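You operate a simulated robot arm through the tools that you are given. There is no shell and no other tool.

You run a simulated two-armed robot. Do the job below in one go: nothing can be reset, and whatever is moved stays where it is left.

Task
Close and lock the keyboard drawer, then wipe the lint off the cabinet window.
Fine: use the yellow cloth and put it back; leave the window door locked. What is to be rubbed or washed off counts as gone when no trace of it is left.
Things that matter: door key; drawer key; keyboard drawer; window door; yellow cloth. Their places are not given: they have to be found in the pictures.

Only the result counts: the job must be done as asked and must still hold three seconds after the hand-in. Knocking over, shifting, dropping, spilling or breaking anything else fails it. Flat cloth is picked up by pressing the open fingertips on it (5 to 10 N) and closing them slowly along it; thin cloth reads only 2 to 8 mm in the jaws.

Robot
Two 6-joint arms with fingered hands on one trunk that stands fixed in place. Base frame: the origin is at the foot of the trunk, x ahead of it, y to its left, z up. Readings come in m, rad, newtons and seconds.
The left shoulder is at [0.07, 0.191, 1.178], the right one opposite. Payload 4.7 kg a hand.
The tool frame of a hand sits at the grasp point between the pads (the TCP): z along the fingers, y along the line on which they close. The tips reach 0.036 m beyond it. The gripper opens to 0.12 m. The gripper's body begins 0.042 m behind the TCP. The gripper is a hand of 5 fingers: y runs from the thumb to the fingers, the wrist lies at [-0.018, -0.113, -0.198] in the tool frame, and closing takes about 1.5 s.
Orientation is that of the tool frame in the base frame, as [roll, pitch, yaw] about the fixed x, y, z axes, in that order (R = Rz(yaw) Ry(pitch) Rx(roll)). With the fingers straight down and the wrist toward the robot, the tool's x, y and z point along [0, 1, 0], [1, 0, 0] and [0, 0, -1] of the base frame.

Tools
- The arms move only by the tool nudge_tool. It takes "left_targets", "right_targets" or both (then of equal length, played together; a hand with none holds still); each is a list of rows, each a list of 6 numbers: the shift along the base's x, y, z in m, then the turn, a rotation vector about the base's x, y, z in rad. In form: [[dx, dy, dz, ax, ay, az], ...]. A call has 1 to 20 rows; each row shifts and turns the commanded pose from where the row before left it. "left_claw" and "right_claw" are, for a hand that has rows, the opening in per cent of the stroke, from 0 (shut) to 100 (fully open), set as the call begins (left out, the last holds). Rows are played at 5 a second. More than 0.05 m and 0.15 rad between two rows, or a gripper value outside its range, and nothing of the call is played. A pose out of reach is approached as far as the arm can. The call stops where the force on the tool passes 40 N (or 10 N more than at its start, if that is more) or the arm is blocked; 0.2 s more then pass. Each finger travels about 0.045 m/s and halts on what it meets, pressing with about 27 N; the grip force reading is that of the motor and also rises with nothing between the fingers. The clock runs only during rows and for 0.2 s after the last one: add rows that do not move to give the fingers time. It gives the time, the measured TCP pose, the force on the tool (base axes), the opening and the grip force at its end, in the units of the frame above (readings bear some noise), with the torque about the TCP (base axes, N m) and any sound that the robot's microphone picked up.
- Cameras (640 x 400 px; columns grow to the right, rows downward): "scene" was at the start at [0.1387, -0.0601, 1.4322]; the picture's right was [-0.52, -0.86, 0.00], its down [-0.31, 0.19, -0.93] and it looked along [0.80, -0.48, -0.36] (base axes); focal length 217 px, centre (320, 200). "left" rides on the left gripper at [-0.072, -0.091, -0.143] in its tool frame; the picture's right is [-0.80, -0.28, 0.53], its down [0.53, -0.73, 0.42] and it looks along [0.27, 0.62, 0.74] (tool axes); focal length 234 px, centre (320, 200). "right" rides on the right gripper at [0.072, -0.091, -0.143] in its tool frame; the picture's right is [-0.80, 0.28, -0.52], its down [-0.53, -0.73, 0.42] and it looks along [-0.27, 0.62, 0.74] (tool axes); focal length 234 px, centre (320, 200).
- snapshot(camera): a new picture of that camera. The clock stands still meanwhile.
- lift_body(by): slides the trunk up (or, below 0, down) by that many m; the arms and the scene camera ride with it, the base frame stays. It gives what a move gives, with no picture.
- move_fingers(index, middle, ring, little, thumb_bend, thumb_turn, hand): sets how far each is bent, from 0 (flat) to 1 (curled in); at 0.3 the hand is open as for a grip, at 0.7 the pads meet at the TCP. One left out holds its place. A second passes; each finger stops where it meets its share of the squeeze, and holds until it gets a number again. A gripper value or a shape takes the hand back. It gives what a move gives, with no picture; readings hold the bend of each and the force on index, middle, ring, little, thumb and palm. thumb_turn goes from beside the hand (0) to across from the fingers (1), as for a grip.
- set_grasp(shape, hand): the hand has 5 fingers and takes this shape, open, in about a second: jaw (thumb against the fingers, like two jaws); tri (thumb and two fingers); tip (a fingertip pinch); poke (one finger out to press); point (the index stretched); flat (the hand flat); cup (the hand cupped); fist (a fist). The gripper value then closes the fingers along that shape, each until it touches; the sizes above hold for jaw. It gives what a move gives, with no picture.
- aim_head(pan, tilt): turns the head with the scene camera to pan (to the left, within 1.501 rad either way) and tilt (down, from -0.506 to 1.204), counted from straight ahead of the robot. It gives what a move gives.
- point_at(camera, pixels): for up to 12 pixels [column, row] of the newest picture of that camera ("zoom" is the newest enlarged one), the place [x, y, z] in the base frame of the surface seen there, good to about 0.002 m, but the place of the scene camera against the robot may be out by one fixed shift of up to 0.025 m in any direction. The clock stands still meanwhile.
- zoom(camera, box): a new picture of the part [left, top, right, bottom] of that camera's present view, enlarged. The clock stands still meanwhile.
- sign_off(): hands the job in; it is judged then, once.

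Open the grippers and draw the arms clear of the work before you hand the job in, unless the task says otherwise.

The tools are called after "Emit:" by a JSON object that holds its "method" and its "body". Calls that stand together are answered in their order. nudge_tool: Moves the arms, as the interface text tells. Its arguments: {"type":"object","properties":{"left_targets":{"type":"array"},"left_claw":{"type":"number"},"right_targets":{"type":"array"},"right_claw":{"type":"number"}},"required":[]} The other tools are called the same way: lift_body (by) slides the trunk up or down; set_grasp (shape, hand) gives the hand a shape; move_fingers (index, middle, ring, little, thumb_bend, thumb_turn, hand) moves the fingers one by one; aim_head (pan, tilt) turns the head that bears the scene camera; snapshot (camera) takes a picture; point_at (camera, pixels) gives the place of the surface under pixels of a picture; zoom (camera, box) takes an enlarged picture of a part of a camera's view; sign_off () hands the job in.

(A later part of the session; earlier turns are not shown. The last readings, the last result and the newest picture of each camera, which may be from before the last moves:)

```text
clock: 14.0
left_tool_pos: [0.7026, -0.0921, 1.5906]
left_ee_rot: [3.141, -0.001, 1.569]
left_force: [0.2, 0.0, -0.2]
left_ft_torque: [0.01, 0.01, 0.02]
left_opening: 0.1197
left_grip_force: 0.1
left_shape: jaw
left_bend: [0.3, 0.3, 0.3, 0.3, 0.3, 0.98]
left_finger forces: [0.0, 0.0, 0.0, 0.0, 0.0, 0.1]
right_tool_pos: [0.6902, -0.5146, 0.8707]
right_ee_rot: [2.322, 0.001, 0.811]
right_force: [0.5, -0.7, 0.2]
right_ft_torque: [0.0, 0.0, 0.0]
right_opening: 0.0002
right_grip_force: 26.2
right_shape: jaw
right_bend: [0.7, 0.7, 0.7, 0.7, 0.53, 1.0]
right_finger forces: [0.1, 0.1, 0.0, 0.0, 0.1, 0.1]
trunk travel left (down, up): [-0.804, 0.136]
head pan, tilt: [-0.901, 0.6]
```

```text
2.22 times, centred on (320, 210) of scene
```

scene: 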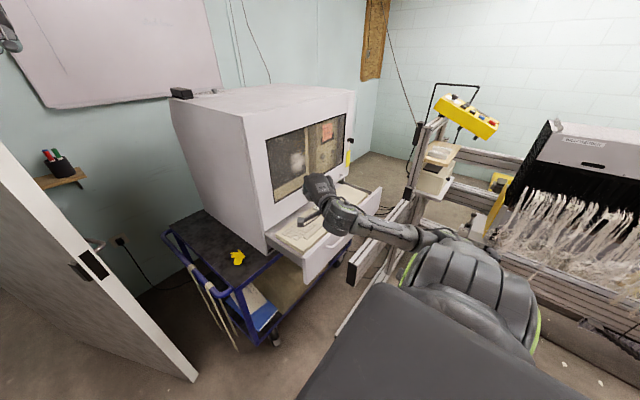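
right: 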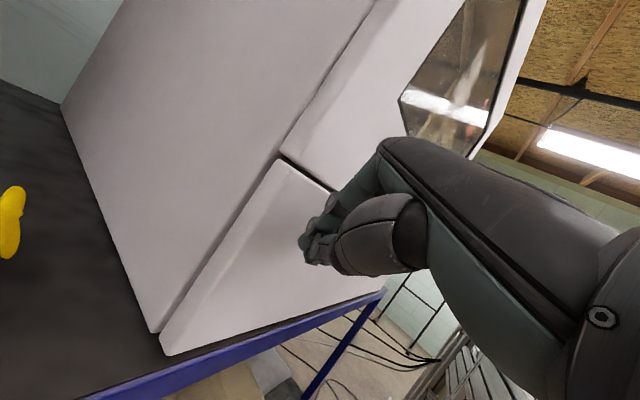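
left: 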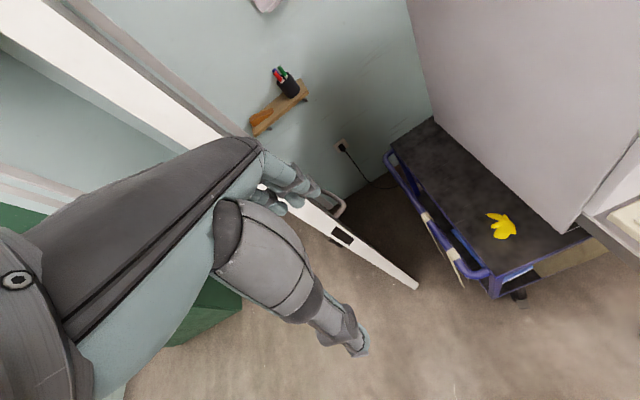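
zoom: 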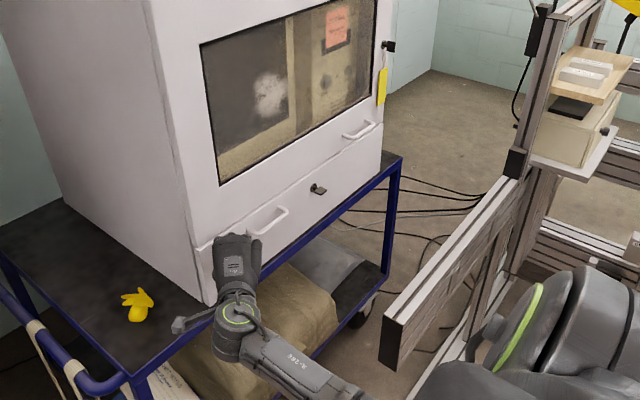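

The drawer is nearly home; a small gap still shows at (200,250) in the right view. I measure the drawer face against the door face, then push the rest.

Emit:
{"method": "point_at", "body": {"camera": "right", "pixels": [[240, 270], [280, 230], [200, 330], [310, 140], [340, 150], [170, 345], [230, 180], [150, 320]]}}

Emit:
{"method": "nudge_tool", "body": {"right_targets": [[0.005, 0, 0, 0, 0, 0], [0.005, 0, 0, 0, 0, 0], [0.005, 0, 0, 0, 0, 0], [0.005, 0, 0, 0, 0, 0], [0.005, 0, 0, 0, 0, 0], [0.005, 0, 0, 0, 0, 0]]}}

Emit:
{"method": "snapshot", "body": {"camera": "right"}}

```text
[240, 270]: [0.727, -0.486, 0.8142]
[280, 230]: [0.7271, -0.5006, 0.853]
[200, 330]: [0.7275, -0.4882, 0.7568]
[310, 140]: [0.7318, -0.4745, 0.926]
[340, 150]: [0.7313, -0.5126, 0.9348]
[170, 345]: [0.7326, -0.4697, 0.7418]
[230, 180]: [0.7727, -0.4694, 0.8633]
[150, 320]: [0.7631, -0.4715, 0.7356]
```

```text
clock: 15.1
left_tool_pos: [0.6953, -0.0862, 1.5939]
left_ee_rot: [3.137, 0.0, 1.575]
left_force: [0.5, 0.2, -0.5]
left_ft_torque: [-0.01, 0.01, -0.01]
left_opening: 0.1198
left_grip_force: 0.0
left_shape: jaw
left_bend: [0.3, 0.3, 0.3, 0.3, 0.3, 0.98]
left_finger forces: [0.0, 0.0, 0.0, 0.0, 0.1, 0.1]
right_tool_pos: [0.7016, -0.517, 0.8727]
right_ee_rot: [2.322, 0.012, 0.801]
right_force: [-39.9, -2.0, 14.8]
right_ft_torque: [-0.16, 0.37, -0.33]
right_opening: 0.0001
right_grip_force: 26.8
right_shape: jaw
right_bend: [0.7, 0.7, 0.7, 0.7, 0.53, 1.0]
right_finger forces: [69.2, 0.1, 0.0, 0.0, 0.0, 0.0]
trunk travel left (down, up): [-0.804, 0.136]
head pan, tilt: [-0.901, 0.6]
stopped in row 5 (right hand): the force on the tool passed its limit at 43 N (the readings are from after the stop); the commanded pose is now the measured one
```

```text
taken
```

right: 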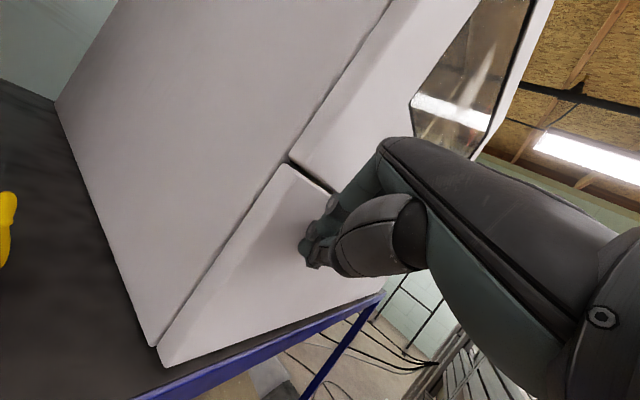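

The drawer has reached its stop (43 N on the index finger). I back off and look at the closed drawer and the key.

Emit:
{"method": "nudge_tool", "body": {"right_targets": [[-0.03, 0, 0, 0, 0, 0], [-0.04, 0, 0, 0, 0, 0], [-0.04, 0, 0.01, 0, 0, 0], [-0.03, 0, 0.03, 0, 0, 0], [0, 0, 0.04, 0, 0, 0]]}}

Emit:
{"method": "snapshot", "body": {"camera": "right"}}

Emit:
{"method": "snapshot", "body": {"camera": "scene"}}

```text
clock: 16.2
left_tool_pos: [0.7018, -0.0905, 1.5898]
left_ee_rot: [3.14, 0.001, 1.572]
left_force: [-0.4, -0.7, 0.8]
left_ft_torque: [-0.02, 0.01, -0.01]
left_opening: 0.12
left_grip_force: 0.1
left_shape: jaw
left_bend: [0.3, 0.3, 0.3, 0.3, 0.3, 0.98]
left_finger forces: [0.0, 0.0, 0.0, 0.1, 0.1, 0.0]
right_tool_pos: [0.5668, -0.5138, 0.949]
right_ee_rot: [2.324, 0.009, 0.804]
right_force: [-0.2, -0.4, 0.3]
right_ft_torque: [-0.01, 0.0, 0.03]
right_opening: 0.0001
right_grip_force: 27.4
right_shape: jaw
right_bend: [0.7, 0.7, 0.7, 0.7, 0.53, 1.0]
right_finger forces: [0.1, 0.0, 0.2, 0.1, 0.0, 0.0]
trunk travel left (down, up): [-0.804, 0.136]
head pan, tilt: [-0.901, 0.6]
```

```text
taken
```

right: 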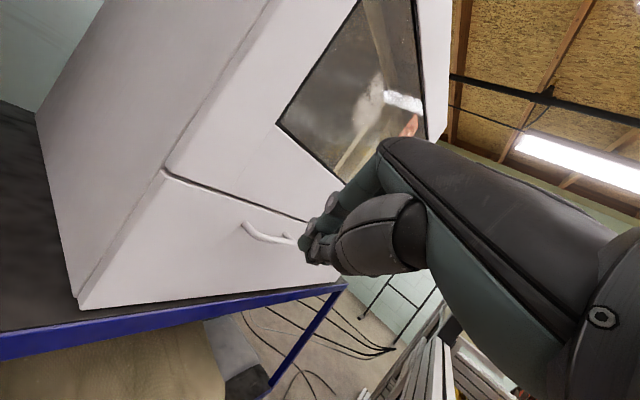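

```text
taken
```

scene: 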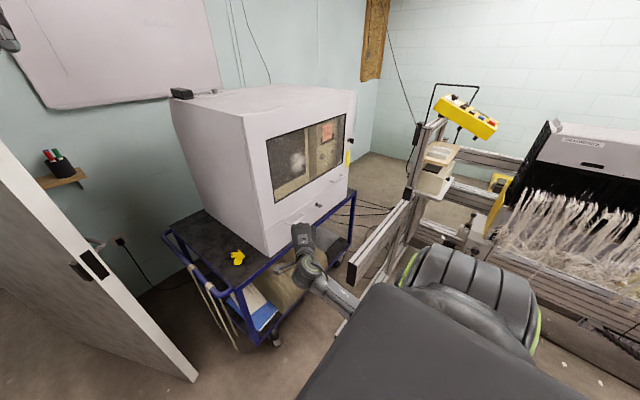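

The drawer is flush now. I raise the hand to z≈1.15 clear of the front, then lower the trunk so the shoulder is nearer the key's height.

Emit:
{"method": "nudge_tool", "body": {"right_targets": [[-0.005, -0.02, 0.04, 0, 0, -0.02], [-0.005, -0.02, 0.04, 0, 0, -0.02], [0, -0.02, 0.04, 0, 0, -0.02], [0, -0.02, 0.04, 0, 0, -0.02], [0, -0.02, 0.04, 0, 0, -0.02]]}}

Emit:
{"method": "lift_body", "body": {"by": -0.2}}

Emit:
{"method": "snapshot", "body": {"camera": "scene"}}

Emit:
{"method": "snapshot", "body": {"camera": "right"}}

```text
clock: 17.4
left_tool_pos: [0.7023, -0.0906, 1.5895]
left_ee_rot: [-3.141, -0.001, 1.573]
left_force: [0.3, 0.5, -1.3]
left_ft_torque: [-0.03, 0.02, -0.03]
left_opening: 0.1202
left_grip_force: 0.1
left_shape: jaw
left_bend: [0.3, 0.3, 0.3, 0.3, 0.3, 0.98]
left_finger forces: [0.1, 0.0, 0.1, 0.1, 0.0, 0.0]
right_tool_pos: [0.56, -0.6152, 1.1487]
right_ee_rot: [2.323, 0.007, 0.705]
right_force: [-0.2, -0.1, -0.3]
right_ft_torque: [-0.03, -0.01, 0.0]
right_opening: 0.0002
right_grip_force: 27.2
right_shape: jaw
right_bend: [0.7, 0.7, 0.7, 0.7, 0.53, 1.0]
right_finger forces: [0.0, 0.0, 0.0, 0.0, 0.1, 0.0]
trunk travel left (down, up): [-0.804, 0.136]
head pan, tilt: [-0.901, 0.6]
```

```text
clock: 19.6
left_tool_pos: [0.7018, -0.0893, 1.3896]
left_ee_rot: [3.14, -0.001, 1.572]
left_force: [0.5, -0.2, 0.3]
left_ft_torque: [-0.02, -0.03, 0.02]
left_opening: 0.12
left_grip_force: 0.1
left_shape: jaw
left_bend: [0.3, 0.3, 0.3, 0.3, 0.3, 0.98]
left_finger forces: [0.0, 0.0, 0.0, 0.0, 0.0, 0.1]
right_tool_pos: [0.5605, -0.6151, 0.9494]
right_ee_rot: [2.325, 0.008, 0.705]
right_force: [-1.3, 0.8, 0.5]
right_ft_torque: [-0.03, 0.03, 0.02]
right_opening: 0.0
right_grip_force: 26.9
right_shape: jaw
right_bend: [0.7, 0.7, 0.7, 0.7, 0.53, 1.0]
right_finger forces: [0.0, 0.1, 0.1, 0.1, 0.0, 0.0]
trunk travel left (down, up): [-0.604, 0.336]
head pan, tilt: [-0.901, 0.6]
```

```text
taken
```

scene: 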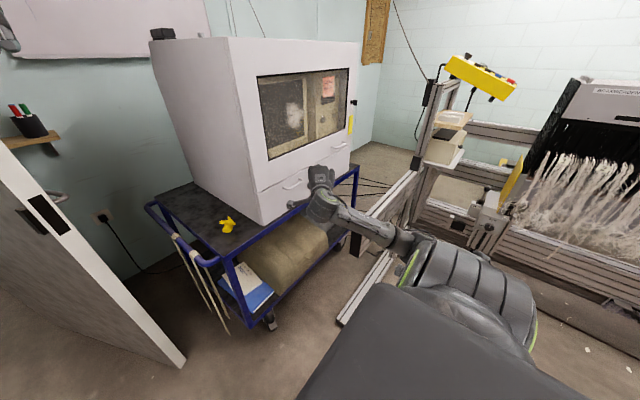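

```text
taken
```

right: 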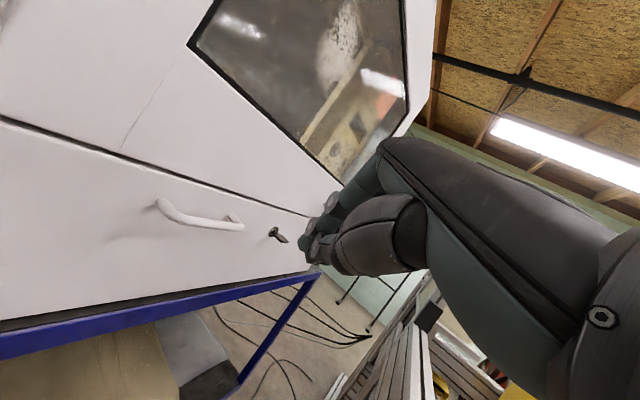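

The key shows at (277,235) in the right view. I read its place and try the fingertip-pinch shape to see how the hand looks.

Emit:
{"method": "zoom", "body": {"camera": "right", "box": [248, 215, 312, 255]}}

Emit:
{"method": "point_at", "body": {"camera": "zoom", "pixels": [[270, 170], [300, 200], [340, 240], [370, 260], [225, 185], [150, 250], [330, 270], [280, 215], [310, 180], [355, 280], [385, 270], [320, 200]]}}

Emit:
{"method": "set_grasp", "body": {"hand": "right", "shape": "tip"}}

Emit:
{"method": "snapshot", "body": {"camera": "right"}}

Emit:
{"method": "zoom", "body": {"camera": "scene", "box": [280, 150, 360, 230]}}

```text
10.00 times, centred on (280, 235) of right
```

zoom: 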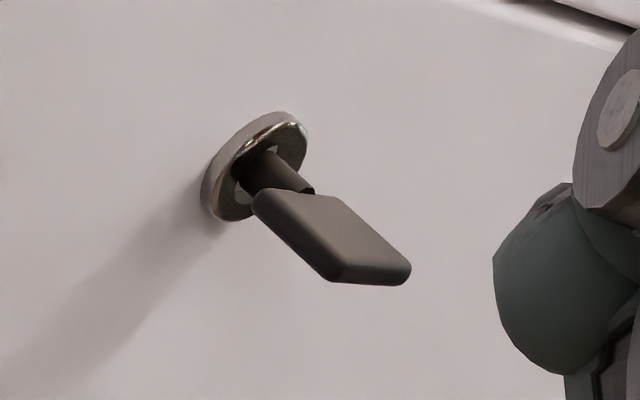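

```text
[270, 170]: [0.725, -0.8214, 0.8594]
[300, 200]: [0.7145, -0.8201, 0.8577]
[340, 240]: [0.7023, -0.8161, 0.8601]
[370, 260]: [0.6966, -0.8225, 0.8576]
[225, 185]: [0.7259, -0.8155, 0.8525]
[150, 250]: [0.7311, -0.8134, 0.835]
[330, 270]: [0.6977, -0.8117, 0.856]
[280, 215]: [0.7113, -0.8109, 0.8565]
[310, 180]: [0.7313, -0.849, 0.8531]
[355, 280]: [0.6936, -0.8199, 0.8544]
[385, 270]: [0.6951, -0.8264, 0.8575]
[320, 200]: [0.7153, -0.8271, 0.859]
```

```text
clock: 20.5
left_tool_pos: [0.7027, -0.0898, 1.3886]
left_ee_rot: [-3.141, 0.0, 1.573]
left_force: [0.6, 0.4, 0.0]
left_ft_torque: [0.0, 0.03, -0.05]
left_opening: 0.12
left_grip_force: 0.1
left_shape: jaw
left_bend: [0.3, 0.3, 0.3, 0.3, 0.3, 0.98]
left_finger forces: [0.1, 0.1, 0.0, 0.0, 0.0, 0.0]
right_tool_pos: [0.5593, -0.6143, 0.9496]
right_ee_rot: [2.325, 0.008, 0.706]
right_force: [0.2, 0.4, 0.0]
right_ft_torque: [0.01, 0.0, 0.01]
right_opening: 0.1197
right_grip_force: 0.0
right_shape: tip
right_bend: [0.3, 0.98, 0.99, 0.99, 0.3, 0.98]
right_finger forces: [0.1, 0.0, 0.0, 0.0, 0.1, 0.0]
trunk travel left (down, up): [-0.604, 0.336]
head pan, tilt: [-0.901, 0.6]
```

```text
taken
```

right: 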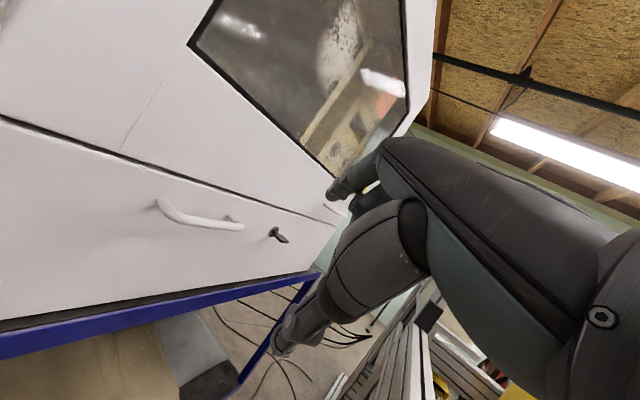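

```text
5.00 times, centred on (320, 190) of scene
```

zoom: 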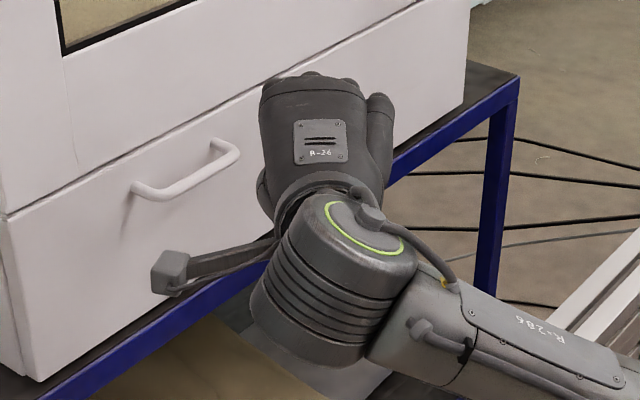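

The key plate centre is near (0.705,−0.820,0.857). I locate the index tip (332,195) and thumb tip (283,350) to learn their offsets in this shape.

Emit:
{"method": "zoom", "body": {"camera": "right", "box": [256, 150, 416, 370]}}

Emit:
{"method": "point_at", "body": {"camera": "right", "pixels": [[330, 194], [340, 190], [360, 178], [282, 350], [300, 325], [340, 280], [368, 205], [277, 340], [390, 170], [385, 220]]}}

```text
1.82 times, centred on (336, 260) of right
```

zoom: 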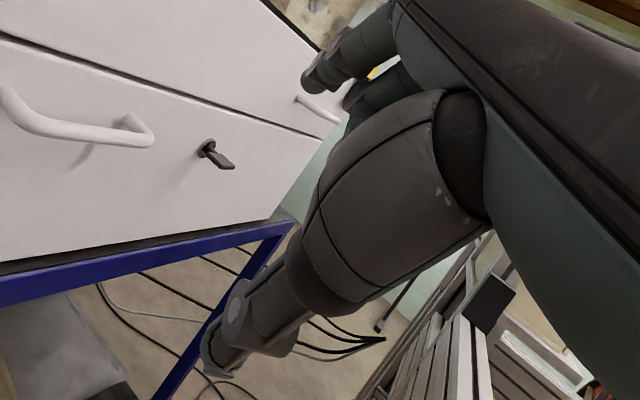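

```text
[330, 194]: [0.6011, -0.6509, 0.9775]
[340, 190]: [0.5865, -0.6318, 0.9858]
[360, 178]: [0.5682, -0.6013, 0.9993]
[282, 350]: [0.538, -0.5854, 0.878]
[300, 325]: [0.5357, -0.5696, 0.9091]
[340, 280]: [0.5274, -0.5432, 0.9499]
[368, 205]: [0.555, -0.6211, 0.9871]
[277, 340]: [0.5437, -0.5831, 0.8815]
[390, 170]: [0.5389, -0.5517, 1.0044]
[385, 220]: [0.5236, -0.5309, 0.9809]
```

In the pinch shape the index and thumb lie centred at tool x≈0, good. I check where the elbow and forearm lie relative to the rail beam.

Emit:
{"method": "point_at", "body": {"camera": "scene", "pixels": [[345, 215], [380, 230], [405, 240], [430, 250], [460, 250], [500, 280], [520, 320], [410, 270], [440, 270], [360, 245], [385, 265], [375, 210]]}}

Emit:
{"method": "zoom", "body": {"camera": "scene", "box": [280, 150, 560, 400]}}

```text
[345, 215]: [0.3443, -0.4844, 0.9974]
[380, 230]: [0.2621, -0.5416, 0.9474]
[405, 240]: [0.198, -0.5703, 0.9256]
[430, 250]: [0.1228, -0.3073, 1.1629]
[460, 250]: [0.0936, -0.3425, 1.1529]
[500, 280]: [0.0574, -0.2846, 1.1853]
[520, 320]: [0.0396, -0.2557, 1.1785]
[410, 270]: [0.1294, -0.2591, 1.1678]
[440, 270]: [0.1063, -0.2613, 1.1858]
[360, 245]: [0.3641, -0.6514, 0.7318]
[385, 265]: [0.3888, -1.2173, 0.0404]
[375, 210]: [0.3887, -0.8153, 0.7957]
```

```text
1.60 times, centred on (420, 275) of scene
```

zoom: 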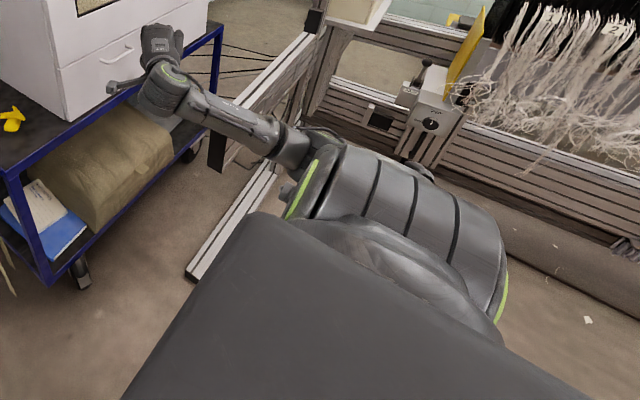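

The elbow hangs near (0.15,−0.60,0.90), so I keep the trunk fairly high (raise 0.05) and bring the hand to a pre-grasp about 7 cm off the key, pitching it to about 72° from straight down.

Emit:
{"method": "lift_body", "body": {"by": 0.05}}

Emit:
{"method": "nudge_tool", "body": {"right_targets": [[0.0187, -0.0287, -0.0231, -0.067, -0.057, 0], [0.0187, -0.0287, -0.0231, -0.067, -0.057, 0], [0.0187, -0.0287, -0.0231, -0.067, -0.057, 0], [0.0187, -0.0287, -0.0231, -0.067, -0.057, 0], [0.0187, -0.0287, -0.0231, -0.067, -0.057, 0]]}}

Emit:
{"method": "snapshot", "body": {"camera": "right"}}

Emit:
{"method": "snapshot", "body": {"camera": "scene"}}

```text
clock: 21.4
left_tool_pos: [0.7031, -0.091, 1.4388]
left_ee_rot: [-3.14, -0.001, 1.572]
left_force: [-0.7, 0.6, 0.7]
left_ft_torque: [0.0, 0.04, -0.03]
left_opening: 0.1198
left_grip_force: 0.1
left_shape: jaw
left_bend: [0.3, 0.3, 0.3, 0.3, 0.3, 0.98]
left_finger forces: [0.0, 0.0, 0.0, 0.0, 0.0, 0.0]
right_tool_pos: [0.5601, -0.6147, 0.9978]
right_ee_rot: [2.324, 0.009, 0.704]
right_force: [-0.4, 0.4, -0.6]
right_ft_torque: [-0.03, -0.01, 0.01]
right_opening: 0.1195
right_grip_force: 0.2
right_shape: tip
right_bend: [0.3, 0.98, 0.99, 0.99, 0.3, 0.98]
right_finger forces: [0.0, 0.1, 0.0, 0.1, 0.0, 0.0]
trunk travel left (down, up): [-0.654, 0.286]
head pan, tilt: [-0.901, 0.6]
```

```text
clock: 22.6
left_tool_pos: [0.7039, -0.0913, 1.4381]
left_ee_rot: [-3.14, 0.0, 1.573]
left_force: [-0.1, 0.2, -1.6]
left_ft_torque: [0.01, 0.04, -0.04]
left_opening: 0.1197
left_grip_force: 0.2
left_shape: jaw
left_bend: [0.3, 0.3, 0.3, 0.3, 0.3, 0.98]
left_finger forces: [0.1, 0.0, 0.0, 0.0, 0.1, 0.0]
right_tool_pos: [0.6527, -0.7602, 0.8816]
right_ee_rot: [1.886, 0.008, 0.702]
right_force: [0.4, -0.3, -0.2]
right_ft_torque: [0.03, -0.02, -0.03]
right_opening: 0.1199
right_grip_force: 0.0
right_shape: tip
right_bend: [0.3, 0.98, 0.99, 0.99, 0.3, 0.98]
right_finger forces: [0.0, 0.1, 0.0, 0.0, 0.0, 0.1]
trunk travel left (down, up): [-0.654, 0.286]
head pan, tilt: [-0.901, 0.6]
```

```text
taken
```

right: 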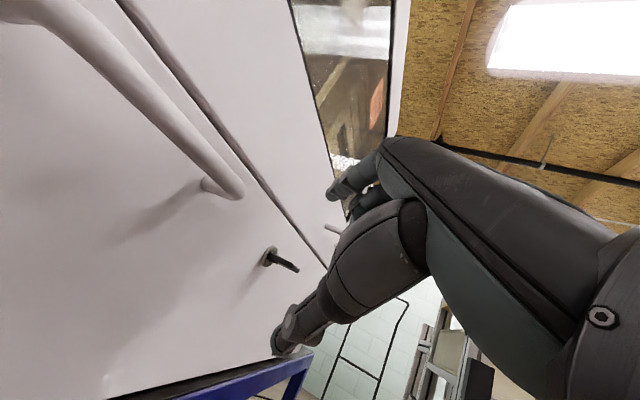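

```text
taken
```

scene: 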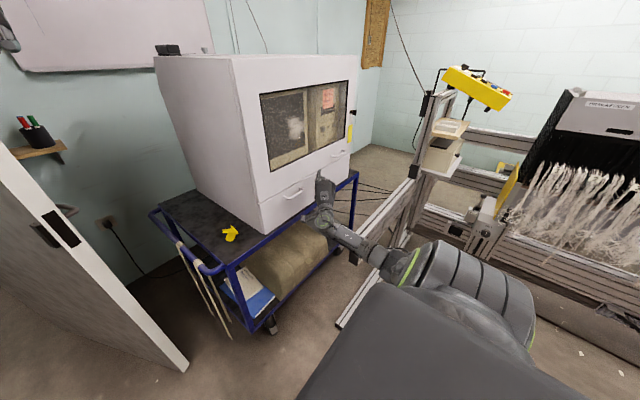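

The key sits at (280,260) between index (335,190) and thumb (285,345). I measure it once more from here.

Emit:
{"method": "zoom", "body": {"camera": "right", "box": [248, 235, 312, 275]}}

Emit:
{"method": "point_at", "body": {"camera": "zoom", "pixels": [[280, 220], [330, 220], [380, 250], [450, 290], [490, 330], [300, 250], [400, 300], [470, 345], [200, 250], [230, 180], [350, 210], [150, 150]]}}

```text
10.00 times, centred on (280, 255) of right
```

zoom: 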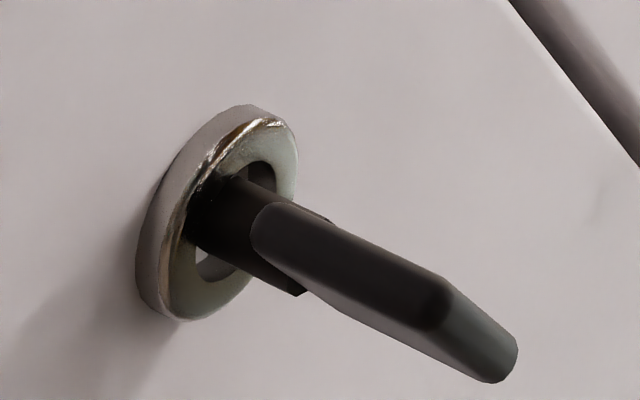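

```text
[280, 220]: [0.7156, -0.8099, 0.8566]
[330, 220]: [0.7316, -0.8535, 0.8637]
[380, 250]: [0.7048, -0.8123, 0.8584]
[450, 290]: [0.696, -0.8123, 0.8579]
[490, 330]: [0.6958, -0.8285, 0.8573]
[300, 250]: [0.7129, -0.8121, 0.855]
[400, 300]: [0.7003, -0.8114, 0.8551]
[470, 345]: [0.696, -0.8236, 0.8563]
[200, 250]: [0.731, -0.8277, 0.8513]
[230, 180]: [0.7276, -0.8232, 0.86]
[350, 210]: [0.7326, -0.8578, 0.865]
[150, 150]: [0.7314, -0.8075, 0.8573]
```

The plate spans x 0.695–0.717 at z≈0.857, centre (0.706,−0.8205). I advance along the hand's axis so the pads straddle it.

Emit:
{"method": "nudge_tool", "body": {"right_targets": [[0.0112, -0.0125, -0.0051, 0, 0, 0], [0.0112, -0.0125, -0.0051, 0, 0, 0], [0.0112, -0.0125, -0.0051, 0, 0, 0], [0.0112, -0.0125, -0.0051, 0, 0, 0]]}}

Emit:
{"method": "snapshot", "body": {"camera": "right"}}

Emit:
{"method": "zoom", "body": {"camera": "scene", "box": [280, 150, 360, 230]}}

```text
clock: 23.6
left_tool_pos: [0.7008, -0.0902, 1.4404]
left_ee_rot: [3.14, 0.0, 1.572]
left_force: [0.5, 0.2, 0.5]
left_ft_torque: [0.0, -0.03, 0.01]
left_opening: 0.12
left_grip_force: 0.0
left_shape: jaw
left_bend: [0.3, 0.3, 0.3, 0.3, 0.3, 0.98]
left_finger forces: [0.0, 0.1, 0.0, 0.0, 0.0, 0.0]
right_tool_pos: [0.6959, -0.8089, 0.863]
right_ee_rot: [1.883, 0.008, 0.698]
right_force: [-9.2, 0.8, -0.7]
right_ft_torque: [-0.09, -0.57, -0.29]
right_opening: 0.1199
right_grip_force: 0.0
right_shape: tip
right_bend: [0.3, 0.98, 0.99, 0.99, 0.3, 0.98]
right_finger forces: [9.0, 0.0, 0.1, 0.0, 0.0, 0.0]
trunk travel left (down, up): [-0.654, 0.286]
head pan, tilt: [-0.901, 0.6]
```

```text
taken
```

right: 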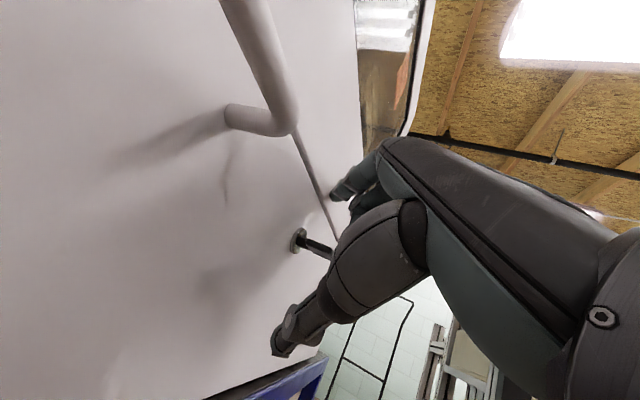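

```text
5.00 times, centred on (320, 190) of scene
```

zoom: 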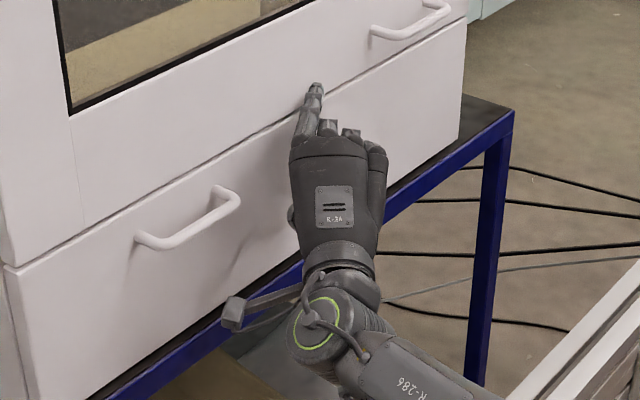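

The open index touches the face at 9 N, so I back off about 9 mm along the hand's axis, then close slowly on the key.

Emit:
{"method": "nudge_tool", "body": {"right_targets": [[-0.006, 0.007, 0.002, 0, 0, 0], [0, 0, 0, 0, 0, 0]]}}

Emit:
{"method": "nudge_tool", "body": {"right_targets": [[0, 0, 0, 0, 0, 0], [0, 0, 0, 0, 0, 0], [0, 0, 0, 0, 0, 0], [0, 0, 0, 0, 0, 0]], "right_claw": 25}}

Emit:
{"method": "snapshot", "body": {"camera": "right"}}

Emit:
{"method": "zoom", "body": {"camera": "right", "box": [260, 180, 388, 340]}}

```text
clock: 24.2
left_tool_pos: [0.7015, -0.0907, 1.4405]
left_ee_rot: [3.141, 0.001, 1.574]
left_force: [-1.2, -0.3, 0.6]
left_ft_torque: [0.0, -0.01, 0.02]
left_opening: 0.12
left_grip_force: 0.0
left_shape: jaw
left_bend: [0.3, 0.3, 0.3, 0.3, 0.3, 0.98]
left_finger forces: [0.0, 0.0, 0.1, 0.0, 0.0, 0.0]
right_tool_pos: [0.6931, -0.8022, 0.8647]
right_ee_rot: [1.885, 0.007, 0.702]
right_force: [-2.0, -0.4, 0.2]
right_ft_torque: [-0.01, -0.07, -0.05]
right_opening: 0.1195
right_grip_force: 0.0
right_shape: tip
right_bend: [0.3, 0.98, 0.99, 0.99, 0.3, 0.98]
right_finger forces: [1.4, 0.0, 0.0, 0.0, 0.0, 0.0]
trunk travel left (down, up): [-0.654, 0.286]
head pan, tilt: [-0.901, 0.6]
```

```text
clock: 25.2
left_tool_pos: [0.704, -0.0908, 1.4404]
left_ee_rot: [3.142, 0.0, 1.572]
left_force: [1.0, 0.2, 0.7]
left_ft_torque: [0.0, 0.01, -0.02]
left_opening: 0.1198
left_grip_force: 0.1
left_shape: jaw
left_bend: [0.3, 0.3, 0.3, 0.3, 0.3, 0.98]
left_finger forces: [0.1, 0.0, 0.0, 0.0, 0.0, 0.0]
right_tool_pos: [0.6925, -0.8005, 0.8634]
right_ee_rot: [1.886, 0.007, 0.702]
right_force: [0.5, -0.2, 0.7]
right_ft_torque: [-0.02, -0.01, -0.02]
right_opening: 0.0314
right_grip_force: 0.0
right_shape: tip
right_bend: [0.73, 0.98, 0.99, 0.99, 0.74, 1.0]
right_finger forces: [0.0, 0.1, 0.1, 0.0, 0.0, 0.1]
trunk travel left (down, up): [-0.654, 0.286]
head pan, tilt: [-0.901, 0.6]
```

```text
taken
```

right: 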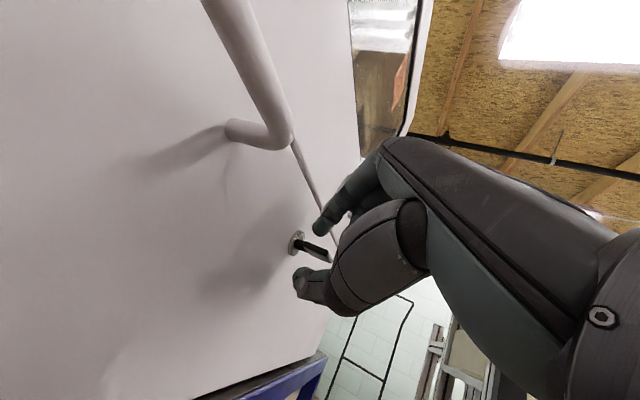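

```text
2.50 times, centred on (324, 260) of right
```

zoom: 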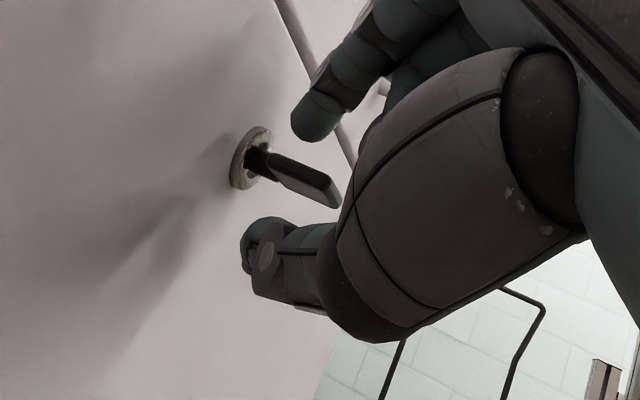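

The fingertips straddle the plate, 31 mm apart. I measure the tips to see how deep they overlap the plate before closing.

Emit:
{"method": "point_at", "body": {"camera": "zoom", "pixels": [[300, 130], [315, 110], [340, 100], [262, 240], [250, 255], [265, 270], [300, 260], [290, 172], [330, 195], [275, 160]]}}

```text
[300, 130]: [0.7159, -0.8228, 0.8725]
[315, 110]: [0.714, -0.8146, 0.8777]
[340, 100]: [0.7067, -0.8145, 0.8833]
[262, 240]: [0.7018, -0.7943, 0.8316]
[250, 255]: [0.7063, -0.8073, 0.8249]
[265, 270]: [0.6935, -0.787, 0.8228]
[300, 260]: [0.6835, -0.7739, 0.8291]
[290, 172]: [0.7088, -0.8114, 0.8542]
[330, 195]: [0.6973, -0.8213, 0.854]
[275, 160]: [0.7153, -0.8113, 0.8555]
```

Both tips overlap the plate's outer half. I close the pinch and look.

Emit:
{"method": "nudge_tool", "body": {"right_targets": [[0, 0, 0, 0, 0, 0], [0, 0, 0, 0, 0, 0], [0, 0, 0, 0, 0, 0], [0, 0, 0, 0, 0, 0], [0, 0, 0, 0, 0, 0]], "right_claw": 0}}

Emit:
{"method": "zoom", "body": {"camera": "right", "box": [260, 180, 388, 340]}}

```text
clock: 26.4
left_tool_pos: [0.7022, -0.0905, 1.4401]
left_ee_rot: [3.142, 0.0, 1.573]
left_force: [0.2, -0.3, 0.4]
left_ft_torque: [-0.02, -0.03, -0.01]
left_opening: 0.1197
left_grip_force: 0.1
left_shape: jaw
left_bend: [0.3, 0.3, 0.3, 0.3, 0.3, 0.98]
left_finger forces: [0.0, 0.1, 0.1, 0.0, 0.1, 0.0]
right_tool_pos: [0.6925, -0.8028, 0.8634]
right_ee_rot: [1.886, 0.007, 0.703]
right_force: [-0.1, -2.2, 0.9]
right_ft_torque: [-0.1, -0.13, -0.02]
right_opening: 0.0031
right_grip_force: 27.5
right_shape: tip
right_bend: [0.69, 1.0, 1.0, 1.0, 0.7, 1.0]
right_finger forces: [24.2, 0.1, 0.1, 0.0, 23.7, 0.1]
trunk travel left (down, up): [-0.654, 0.286]
head pan, tilt: [-0.901, 0.6]
```

```text
2.50 times, centred on (324, 260) of right
```

zoom: 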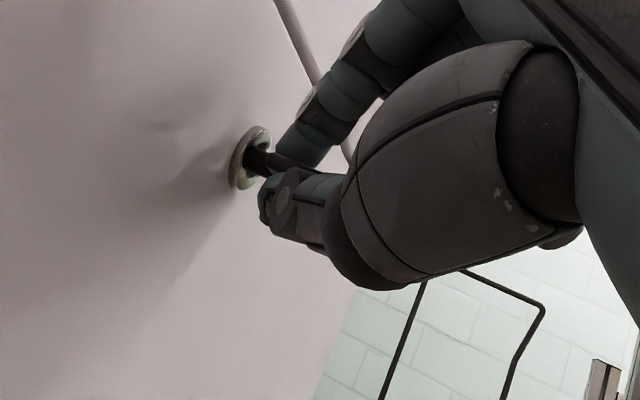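

The plate is pinched with 24 N. I try a small clockwise turn (0.3 rad about +x) around the key's axis and read the torque.

Emit:
{"method": "nudge_tool", "body": {"right_targets": [[0, -0.0007, 0.0018, 0.1, 0, 0], [0, -0.0009, 0.0017, 0.1, 0, 0], [0, -0.0011, 0.0016, 0.1, 0, 0]]}}

Emit:
{"method": "zoom", "body": {"camera": "right", "box": [260, 180, 388, 340]}}

```text
clock: 27.2
left_tool_pos: [0.7021, -0.091, 1.4402]
left_ee_rot: [3.141, -0.001, 1.572]
left_force: [-0.2, 0.3, 0.1]
left_ft_torque: [0.02, 0.0, 0.02]
left_opening: 0.1199
left_grip_force: 0.0
left_shape: jaw
left_bend: [0.3, 0.3, 0.3, 0.3, 0.3, 0.98]
left_finger forces: [0.0, 0.0, 0.1, 0.0, 0.0, 0.0]
right_tool_pos: [0.6922, -0.805, 0.8709]
right_ee_rot: [2.115, -0.185, 0.68]
right_force: [1.7, -4.4, 3.5]
right_ft_torque: [-0.68, -0.47, -0.1]
right_opening: 0.0032
right_grip_force: 27.1
right_shape: tip
right_bend: [0.68, 1.0, 1.0, 1.0, 0.69, 1.0]
right_finger forces: [39.3, 0.0, 0.0, 0.0, 33.1, 0.0]
trunk travel left (down, up): [-0.654, 0.286]
head pan, tilt: [-0.901, 0.6]
```

```text
2.50 times, centred on (324, 260) of right
```

zoom: 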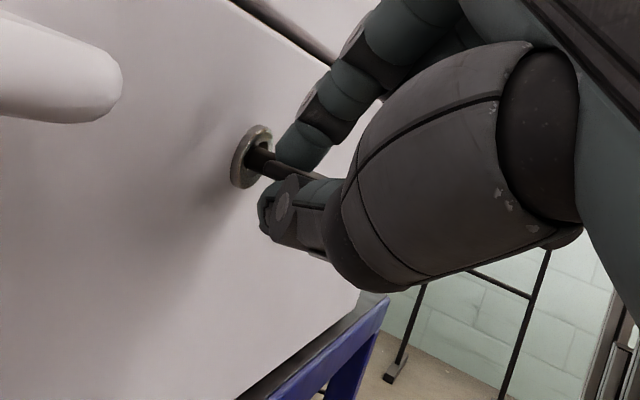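

The torque rose to −0.68 N m and finger forces grew, which may mean a stop in that direction. I look closely whether the plate turned, in both views.

Emit:
{"method": "zoom", "body": {"camera": "right", "box": [296, 220, 344, 260]}}

Emit:
{"method": "zoom", "body": {"camera": "scene", "box": [295, 160, 345, 200]}}

```text
10.00 times, centred on (320, 240) of right
```

zoom: 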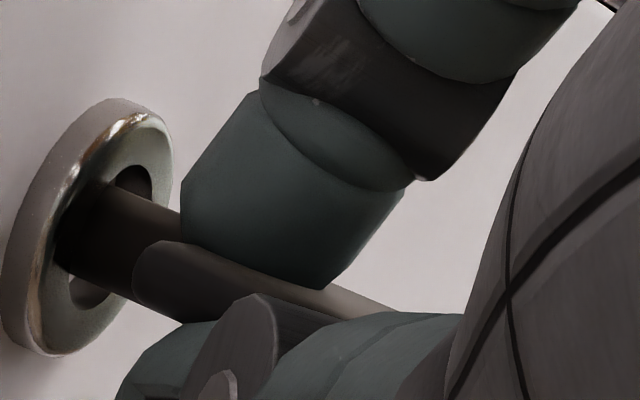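

```text
10.00 times, centred on (320, 180) of scene
```

zoom: 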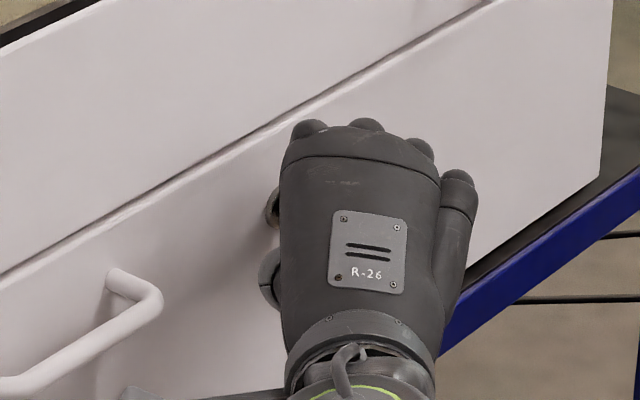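

I measure points on the visible plate to see its tilt.

Emit:
{"method": "point_at", "body": {"camera": "right", "pixels": [[311, 248], [314, 248], [318, 249.5], [322, 250], [326, 250.5], [310, 251], [313, 252.5], [332, 251.5], [309, 246], [316, 251.5]]}}

```text
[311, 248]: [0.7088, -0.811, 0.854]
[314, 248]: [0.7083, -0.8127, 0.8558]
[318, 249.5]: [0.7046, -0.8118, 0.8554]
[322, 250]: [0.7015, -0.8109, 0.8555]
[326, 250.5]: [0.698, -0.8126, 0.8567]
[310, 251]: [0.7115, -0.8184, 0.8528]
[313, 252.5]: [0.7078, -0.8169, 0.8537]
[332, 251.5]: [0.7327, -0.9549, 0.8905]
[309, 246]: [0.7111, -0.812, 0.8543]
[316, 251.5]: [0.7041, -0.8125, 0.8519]
```

The plate's left edge still lies at z≈0.855, so it did not turn clockwise. I turn back and try 0.3 rad counterclockwise.

Emit:
{"method": "nudge_tool", "body": {"right_targets": [[0, 0.0011, -0.0016, -0.1, 0, 0], [0, 0.0009, -0.0017, -0.1, 0, 0], [0, 0.0007, -0.0018, -0.1, 0, 0], [0, 0.0005, -0.0018, -0.1, 0, 0], [0, 0.0004, -0.0018, -0.1, 0, 0], [0, 0.0002, -0.0018, -0.1, 0, 0]]}}

Emit:
{"method": "zoom", "body": {"camera": "right", "box": [296, 220, 344, 260]}}

```text
clock: 28.6
left_tool_pos: [0.7021, -0.0859, 1.4403]
left_ee_rot: [-3.141, 0.005, 1.573]
left_force: [-0.1, -0.1, -0.1]
left_ft_torque: [0.0, 0.0, 0.01]
left_opening: 0.1195
left_grip_force: 0.1
left_shape: jaw
left_bend: [0.3, 0.3, 0.3, 0.3, 0.3, 0.98]
left_finger forces: [0.0, 0.1, 0.0, 0.0, 0.0, 0.0]
right_tool_pos: [0.6923, -0.7965, 0.8606]
right_ee_rot: [1.653, 0.2, 0.677]
right_force: [0.1, -25.4, -6.7]
right_ft_torque: [0.13, -0.03, -0.44]
right_opening: 0.002
right_grip_force: 26.7
right_shape: tip
right_bend: [0.7, 1.0, 1.0, 1.0, 0.69, 1.0]
right_finger forces: [18.8, 0.0, 0.0, 0.0, 25.4, 0.0]
trunk travel left (down, up): [-0.654, 0.286]
head pan, tilt: [-0.901, 0.6]
```

```text
10.00 times, centred on (320, 240) of right
```

zoom: 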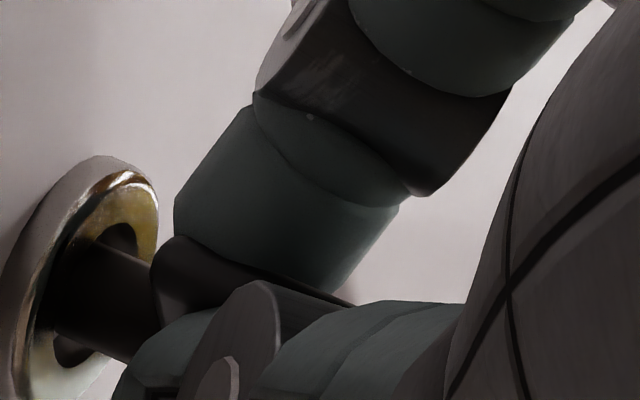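

The readings still look dynamic. I wait a moment, then measure the plate's edge and re-read the torque.

Emit:
{"method": "nudge_tool", "body": {"right_targets": [[0, 0, 0, 0, 0, 0], [0, 0, 0, 0, 0, 0]]}}

Emit:
{"method": "snapshot", "body": {"camera": "right"}}

Emit:
{"method": "zoom", "body": {"camera": "right", "box": [296, 220, 344, 260]}}

Emit:
{"method": "point_at", "body": {"camera": "zoom", "pixels": [[170, 260], [200, 265], [160, 290], [180, 300], [220, 280], [260, 275], [320, 290], [345, 297], [110, 280], [60, 200]]}}

```text
clock: 29.2
left_tool_pos: [0.7028, -0.0857, 1.4404]
left_ee_rot: [-3.14, 0.003, 1.573]
left_force: [0.3, 0.4, 0.0]
left_ft_torque: [-0.04, 0.03, -0.05]
left_opening: 0.1198
left_grip_force: 0.0
left_shape: jaw
left_bend: [0.3, 0.3, 0.3, 0.3, 0.3, 0.98]
left_finger forces: [0.0, 0.0, 0.0, 0.1, 0.0, 0.1]
right_tool_pos: [0.6916, -0.7969, 0.8597]
right_ee_rot: [1.652, 0.201, 0.677]
right_force: [-1.2, -25.9, -8.2]
right_ft_torque: [0.13, -0.02, -0.44]
right_opening: 0.0016
right_grip_force: 27.4
right_shape: tip
right_bend: [0.7, 1.0, 1.0, 1.0, 0.69, 1.0]
right_finger forces: [18.3, 0.1, 0.1, 0.0, 26.1, 0.1]
trunk travel left (down, up): [-0.654, 0.286]
head pan, tilt: [-0.901, 0.6]
```

```text
taken
```

right: 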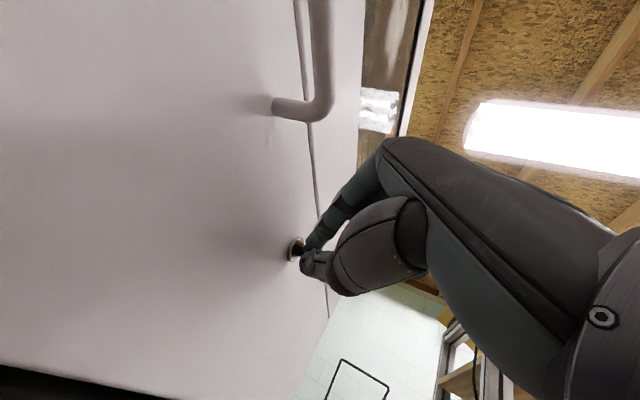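

```text
10.00 times, centred on (320, 240) of right
```

zoom: 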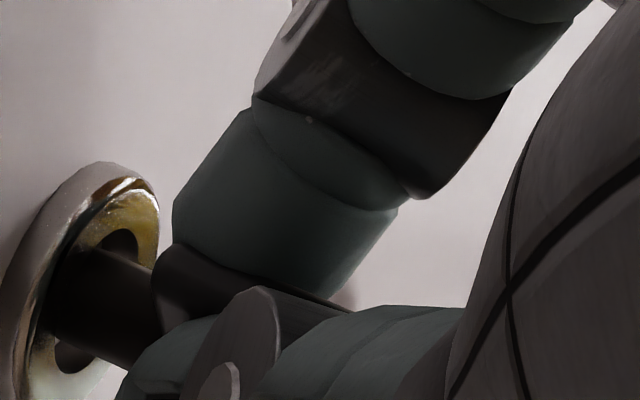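

```text
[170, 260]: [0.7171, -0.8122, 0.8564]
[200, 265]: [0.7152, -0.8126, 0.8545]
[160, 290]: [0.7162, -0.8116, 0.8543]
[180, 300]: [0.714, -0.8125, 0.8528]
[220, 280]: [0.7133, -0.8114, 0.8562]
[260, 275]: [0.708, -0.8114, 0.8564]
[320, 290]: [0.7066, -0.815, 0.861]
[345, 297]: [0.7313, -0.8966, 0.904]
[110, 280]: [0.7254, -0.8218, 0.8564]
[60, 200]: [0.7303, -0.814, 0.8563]
```

There is a steady −25 N side force and the left arm's reading shifted too: possibly my elbow leans on the rail stand. I turn back to neutral and check the elbow in the scene.

Emit:
{"method": "nudge_tool", "body": {"right_targets": [[0, -0.0002, 0.0018, 0.1, 0, 0], [0, -0.0004, 0.0018, 0.1, 0, 0], [0, -0.0005, 0.0018, 0.1, 0, 0], [0, 0, 0, 0, 0, 0]]}}

Emit:
{"method": "snapshot", "body": {"camera": "scene"}}

Emit:
{"method": "zoom", "body": {"camera": "scene", "box": [300, 170, 500, 310]}}

```text
clock: 30.2
left_tool_pos: [0.7018, -0.0895, 1.4396]
left_ee_rot: [3.141, 0.001, 1.573]
left_force: [-0.5, -0.5, -0.4]
left_ft_torque: [0.01, -0.01, 0.01]
left_opening: 0.1198
left_grip_force: 0.1
left_shape: jaw
left_bend: [0.3, 0.3, 0.3, 0.3, 0.3, 0.98]
left_finger forces: [0.1, 0.0, 0.1, 0.1, 0.1, 0.0]
right_tool_pos: [0.6922, -0.8007, 0.8679]
right_ee_rot: [1.881, 0.008, 0.701]
right_force: [1.1, 3.7, 3.0]
right_ft_torque: [-0.15, -0.22, 0.13]
right_opening: 0.0031
right_grip_force: 26.7
right_shape: tip
right_bend: [0.71, 1.0, 1.0, 1.0, 0.69, 1.0]
right_finger forces: [30.5, 0.0, 0.1, 0.0, 27.0, 0.0]
trunk travel left (down, up): [-0.654, 0.286]
head pan, tilt: [-0.901, 0.6]
```

```text
taken
```

scene: 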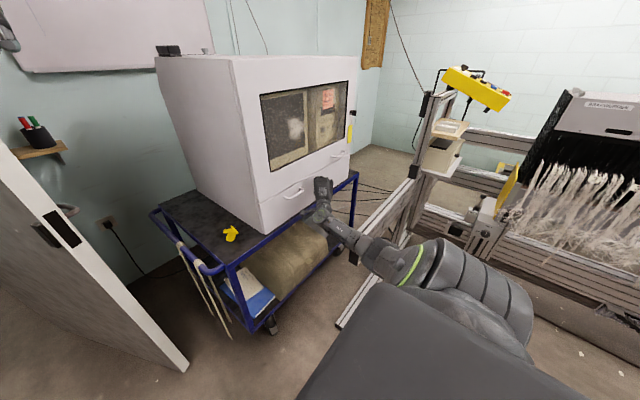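

```text
2.86 times, centred on (400, 240) of scene
```

zoom: 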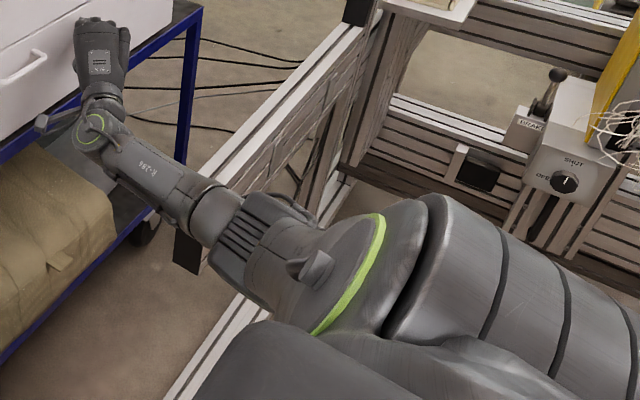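

The forearm passes close by the beam's end (zoom 190,250). I measure the gap there.

Emit:
{"method": "point_at", "body": {"camera": "zoom", "pixels": [[160, 180], [200, 200], [215, 215], [190, 255], [200, 260], [230, 175], [290, 205], [310, 215], [250, 240], [215, 240], [260, 160], [220, 190]]}}

```text
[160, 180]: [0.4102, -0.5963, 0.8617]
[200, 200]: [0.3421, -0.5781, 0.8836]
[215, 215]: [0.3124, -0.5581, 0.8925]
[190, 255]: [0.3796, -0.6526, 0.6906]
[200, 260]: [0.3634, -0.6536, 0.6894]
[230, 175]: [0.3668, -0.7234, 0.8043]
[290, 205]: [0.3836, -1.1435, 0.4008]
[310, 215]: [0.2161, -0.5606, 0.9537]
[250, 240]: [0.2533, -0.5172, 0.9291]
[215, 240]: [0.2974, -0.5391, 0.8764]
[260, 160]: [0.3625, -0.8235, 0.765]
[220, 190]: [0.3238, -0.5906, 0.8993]
```

Clockwise is a hard stop, so the key must turn counterclockwise; for that I should start with the hand coming from above, gripping the plate's edges. I open, back off, and turn the hand to that pose.

Emit:
{"method": "nudge_tool", "body": {"right_targets": [[0, 0, 0, 0, 0, 0], [0, 0, 0, 0, 0, 0], [0, 0, 0, 0, 0, 0], [-0.0185, 0.022, 0.0093, 0, 0, 0], [-0.0185, 0.022, 0.0093, 0, 0, 0]], "right_claw": 45}}

Emit:
{"method": "nudge_tool", "body": {"right_targets": [[-0.0007, -0.0062, 0.0031, 0.1333, -0.0225, -0.0099], [-0.0007, -0.0062, 0.0031, 0.1333, -0.0225, -0.0099], [-0.0007, -0.0062, 0.0031, 0.1333, -0.0225, -0.0099], [-0.0007, -0.0062, 0.0031, 0.1333, -0.0225, -0.0099], [-0.0007, -0.0062, 0.0031, 0.1333, -0.0225, -0.0099], [-0.0007, -0.0062, 0.0031, 0.1333, -0.0225, -0.0099], [-0.0007, -0.0062, 0.0031, 0.1333, -0.0225, -0.0099], [-0.0007, -0.0062, 0.0031, 0.1333, -0.0225, -0.0099], [-0.0007, -0.0062, 0.0031, 0.1333, -0.0225, -0.0099], [-0.0007, -0.0062, 0.0031, 0.1333, -0.0225, -0.0099]]}}

Emit:
{"method": "snapshot", "body": {"camera": "right"}}

Emit:
{"method": "snapshot", "body": {"camera": "scene"}}

```text
clock: 31.4
left_tool_pos: [0.7026, -0.0888, 1.4405]
left_ee_rot: [3.141, 0.001, 1.572]
left_force: [-0.3, 0.4, -0.2]
left_ft_torque: [-0.06, 0.01, -0.01]
left_opening: 0.1199
left_grip_force: 0.0
left_shape: jaw
left_bend: [0.3, 0.3, 0.3, 0.3, 0.3, 0.98]
left_finger forces: [0.0, 0.0, 0.1, 0.0, 0.0, 0.1]
right_tool_pos: [0.6534, -0.7561, 0.8829]
right_ee_rot: [1.881, 0.008, 0.699]
right_force: [-0.4, 0.5, -0.7]
right_ft_torque: [0.0, 0.01, 0.0]
right_opening: 0.0536
right_grip_force: 0.0
right_shape: tip
right_bend: [0.73, 0.98, 0.99, 0.99, 0.72, 1.0]
right_finger forces: [0.1, 0.0, 0.1, 0.1, 0.1, 0.0]
trunk travel left (down, up): [-0.654, 0.286]
head pan, tilt: [-0.901, 0.6]
```

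```text
clock: 33.6
left_tool_pos: [0.7015, -0.0899, 1.4391]
left_ee_rot: [3.141, -0.001, 1.572]
left_force: [0.0, -0.6, -0.3]
left_ft_torque: [-0.03, 0.03, 0.02]
left_opening: 0.1199
left_grip_force: 0.1
left_shape: jaw
left_bend: [0.3, 0.3, 0.3, 0.3, 0.3, 0.98]
left_finger forces: [0.1, 0.0, 0.0, 0.0, 0.1, 0.1]
right_tool_pos: [0.6468, -0.8197, 0.9128]
right_ee_rot: [3.141, -0.784, 0.003]
right_force: [0.4, 0.5, -0.7]
right_ft_torque: [0.0, 0.02, 0.03]
right_opening: 0.0537
right_grip_force: 0.1
right_shape: tip
right_bend: [0.73, 0.98, 0.99, 0.99, 0.72, 1.0]
right_finger forces: [0.0, 0.1, 0.0, 0.0, 0.0, 0.0]
trunk travel left (down, up): [-0.654, 0.286]
head pan, tilt: [-0.901, 0.6]
```

```text
taken
```

right: 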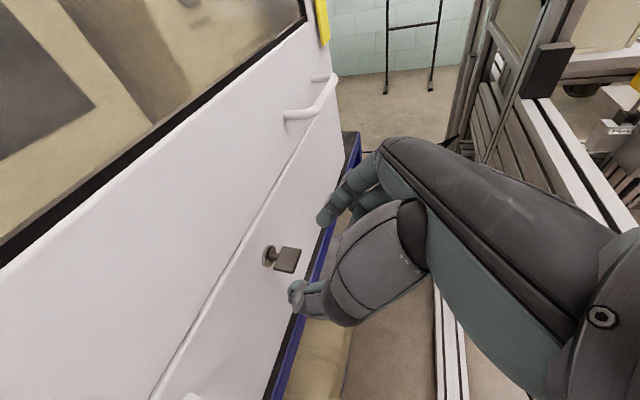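

```text
taken
```

scene: 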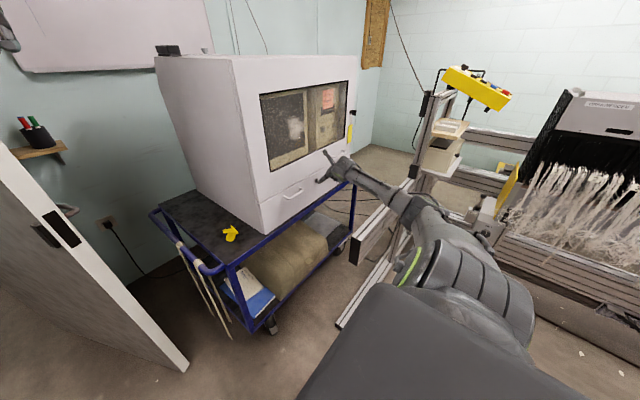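

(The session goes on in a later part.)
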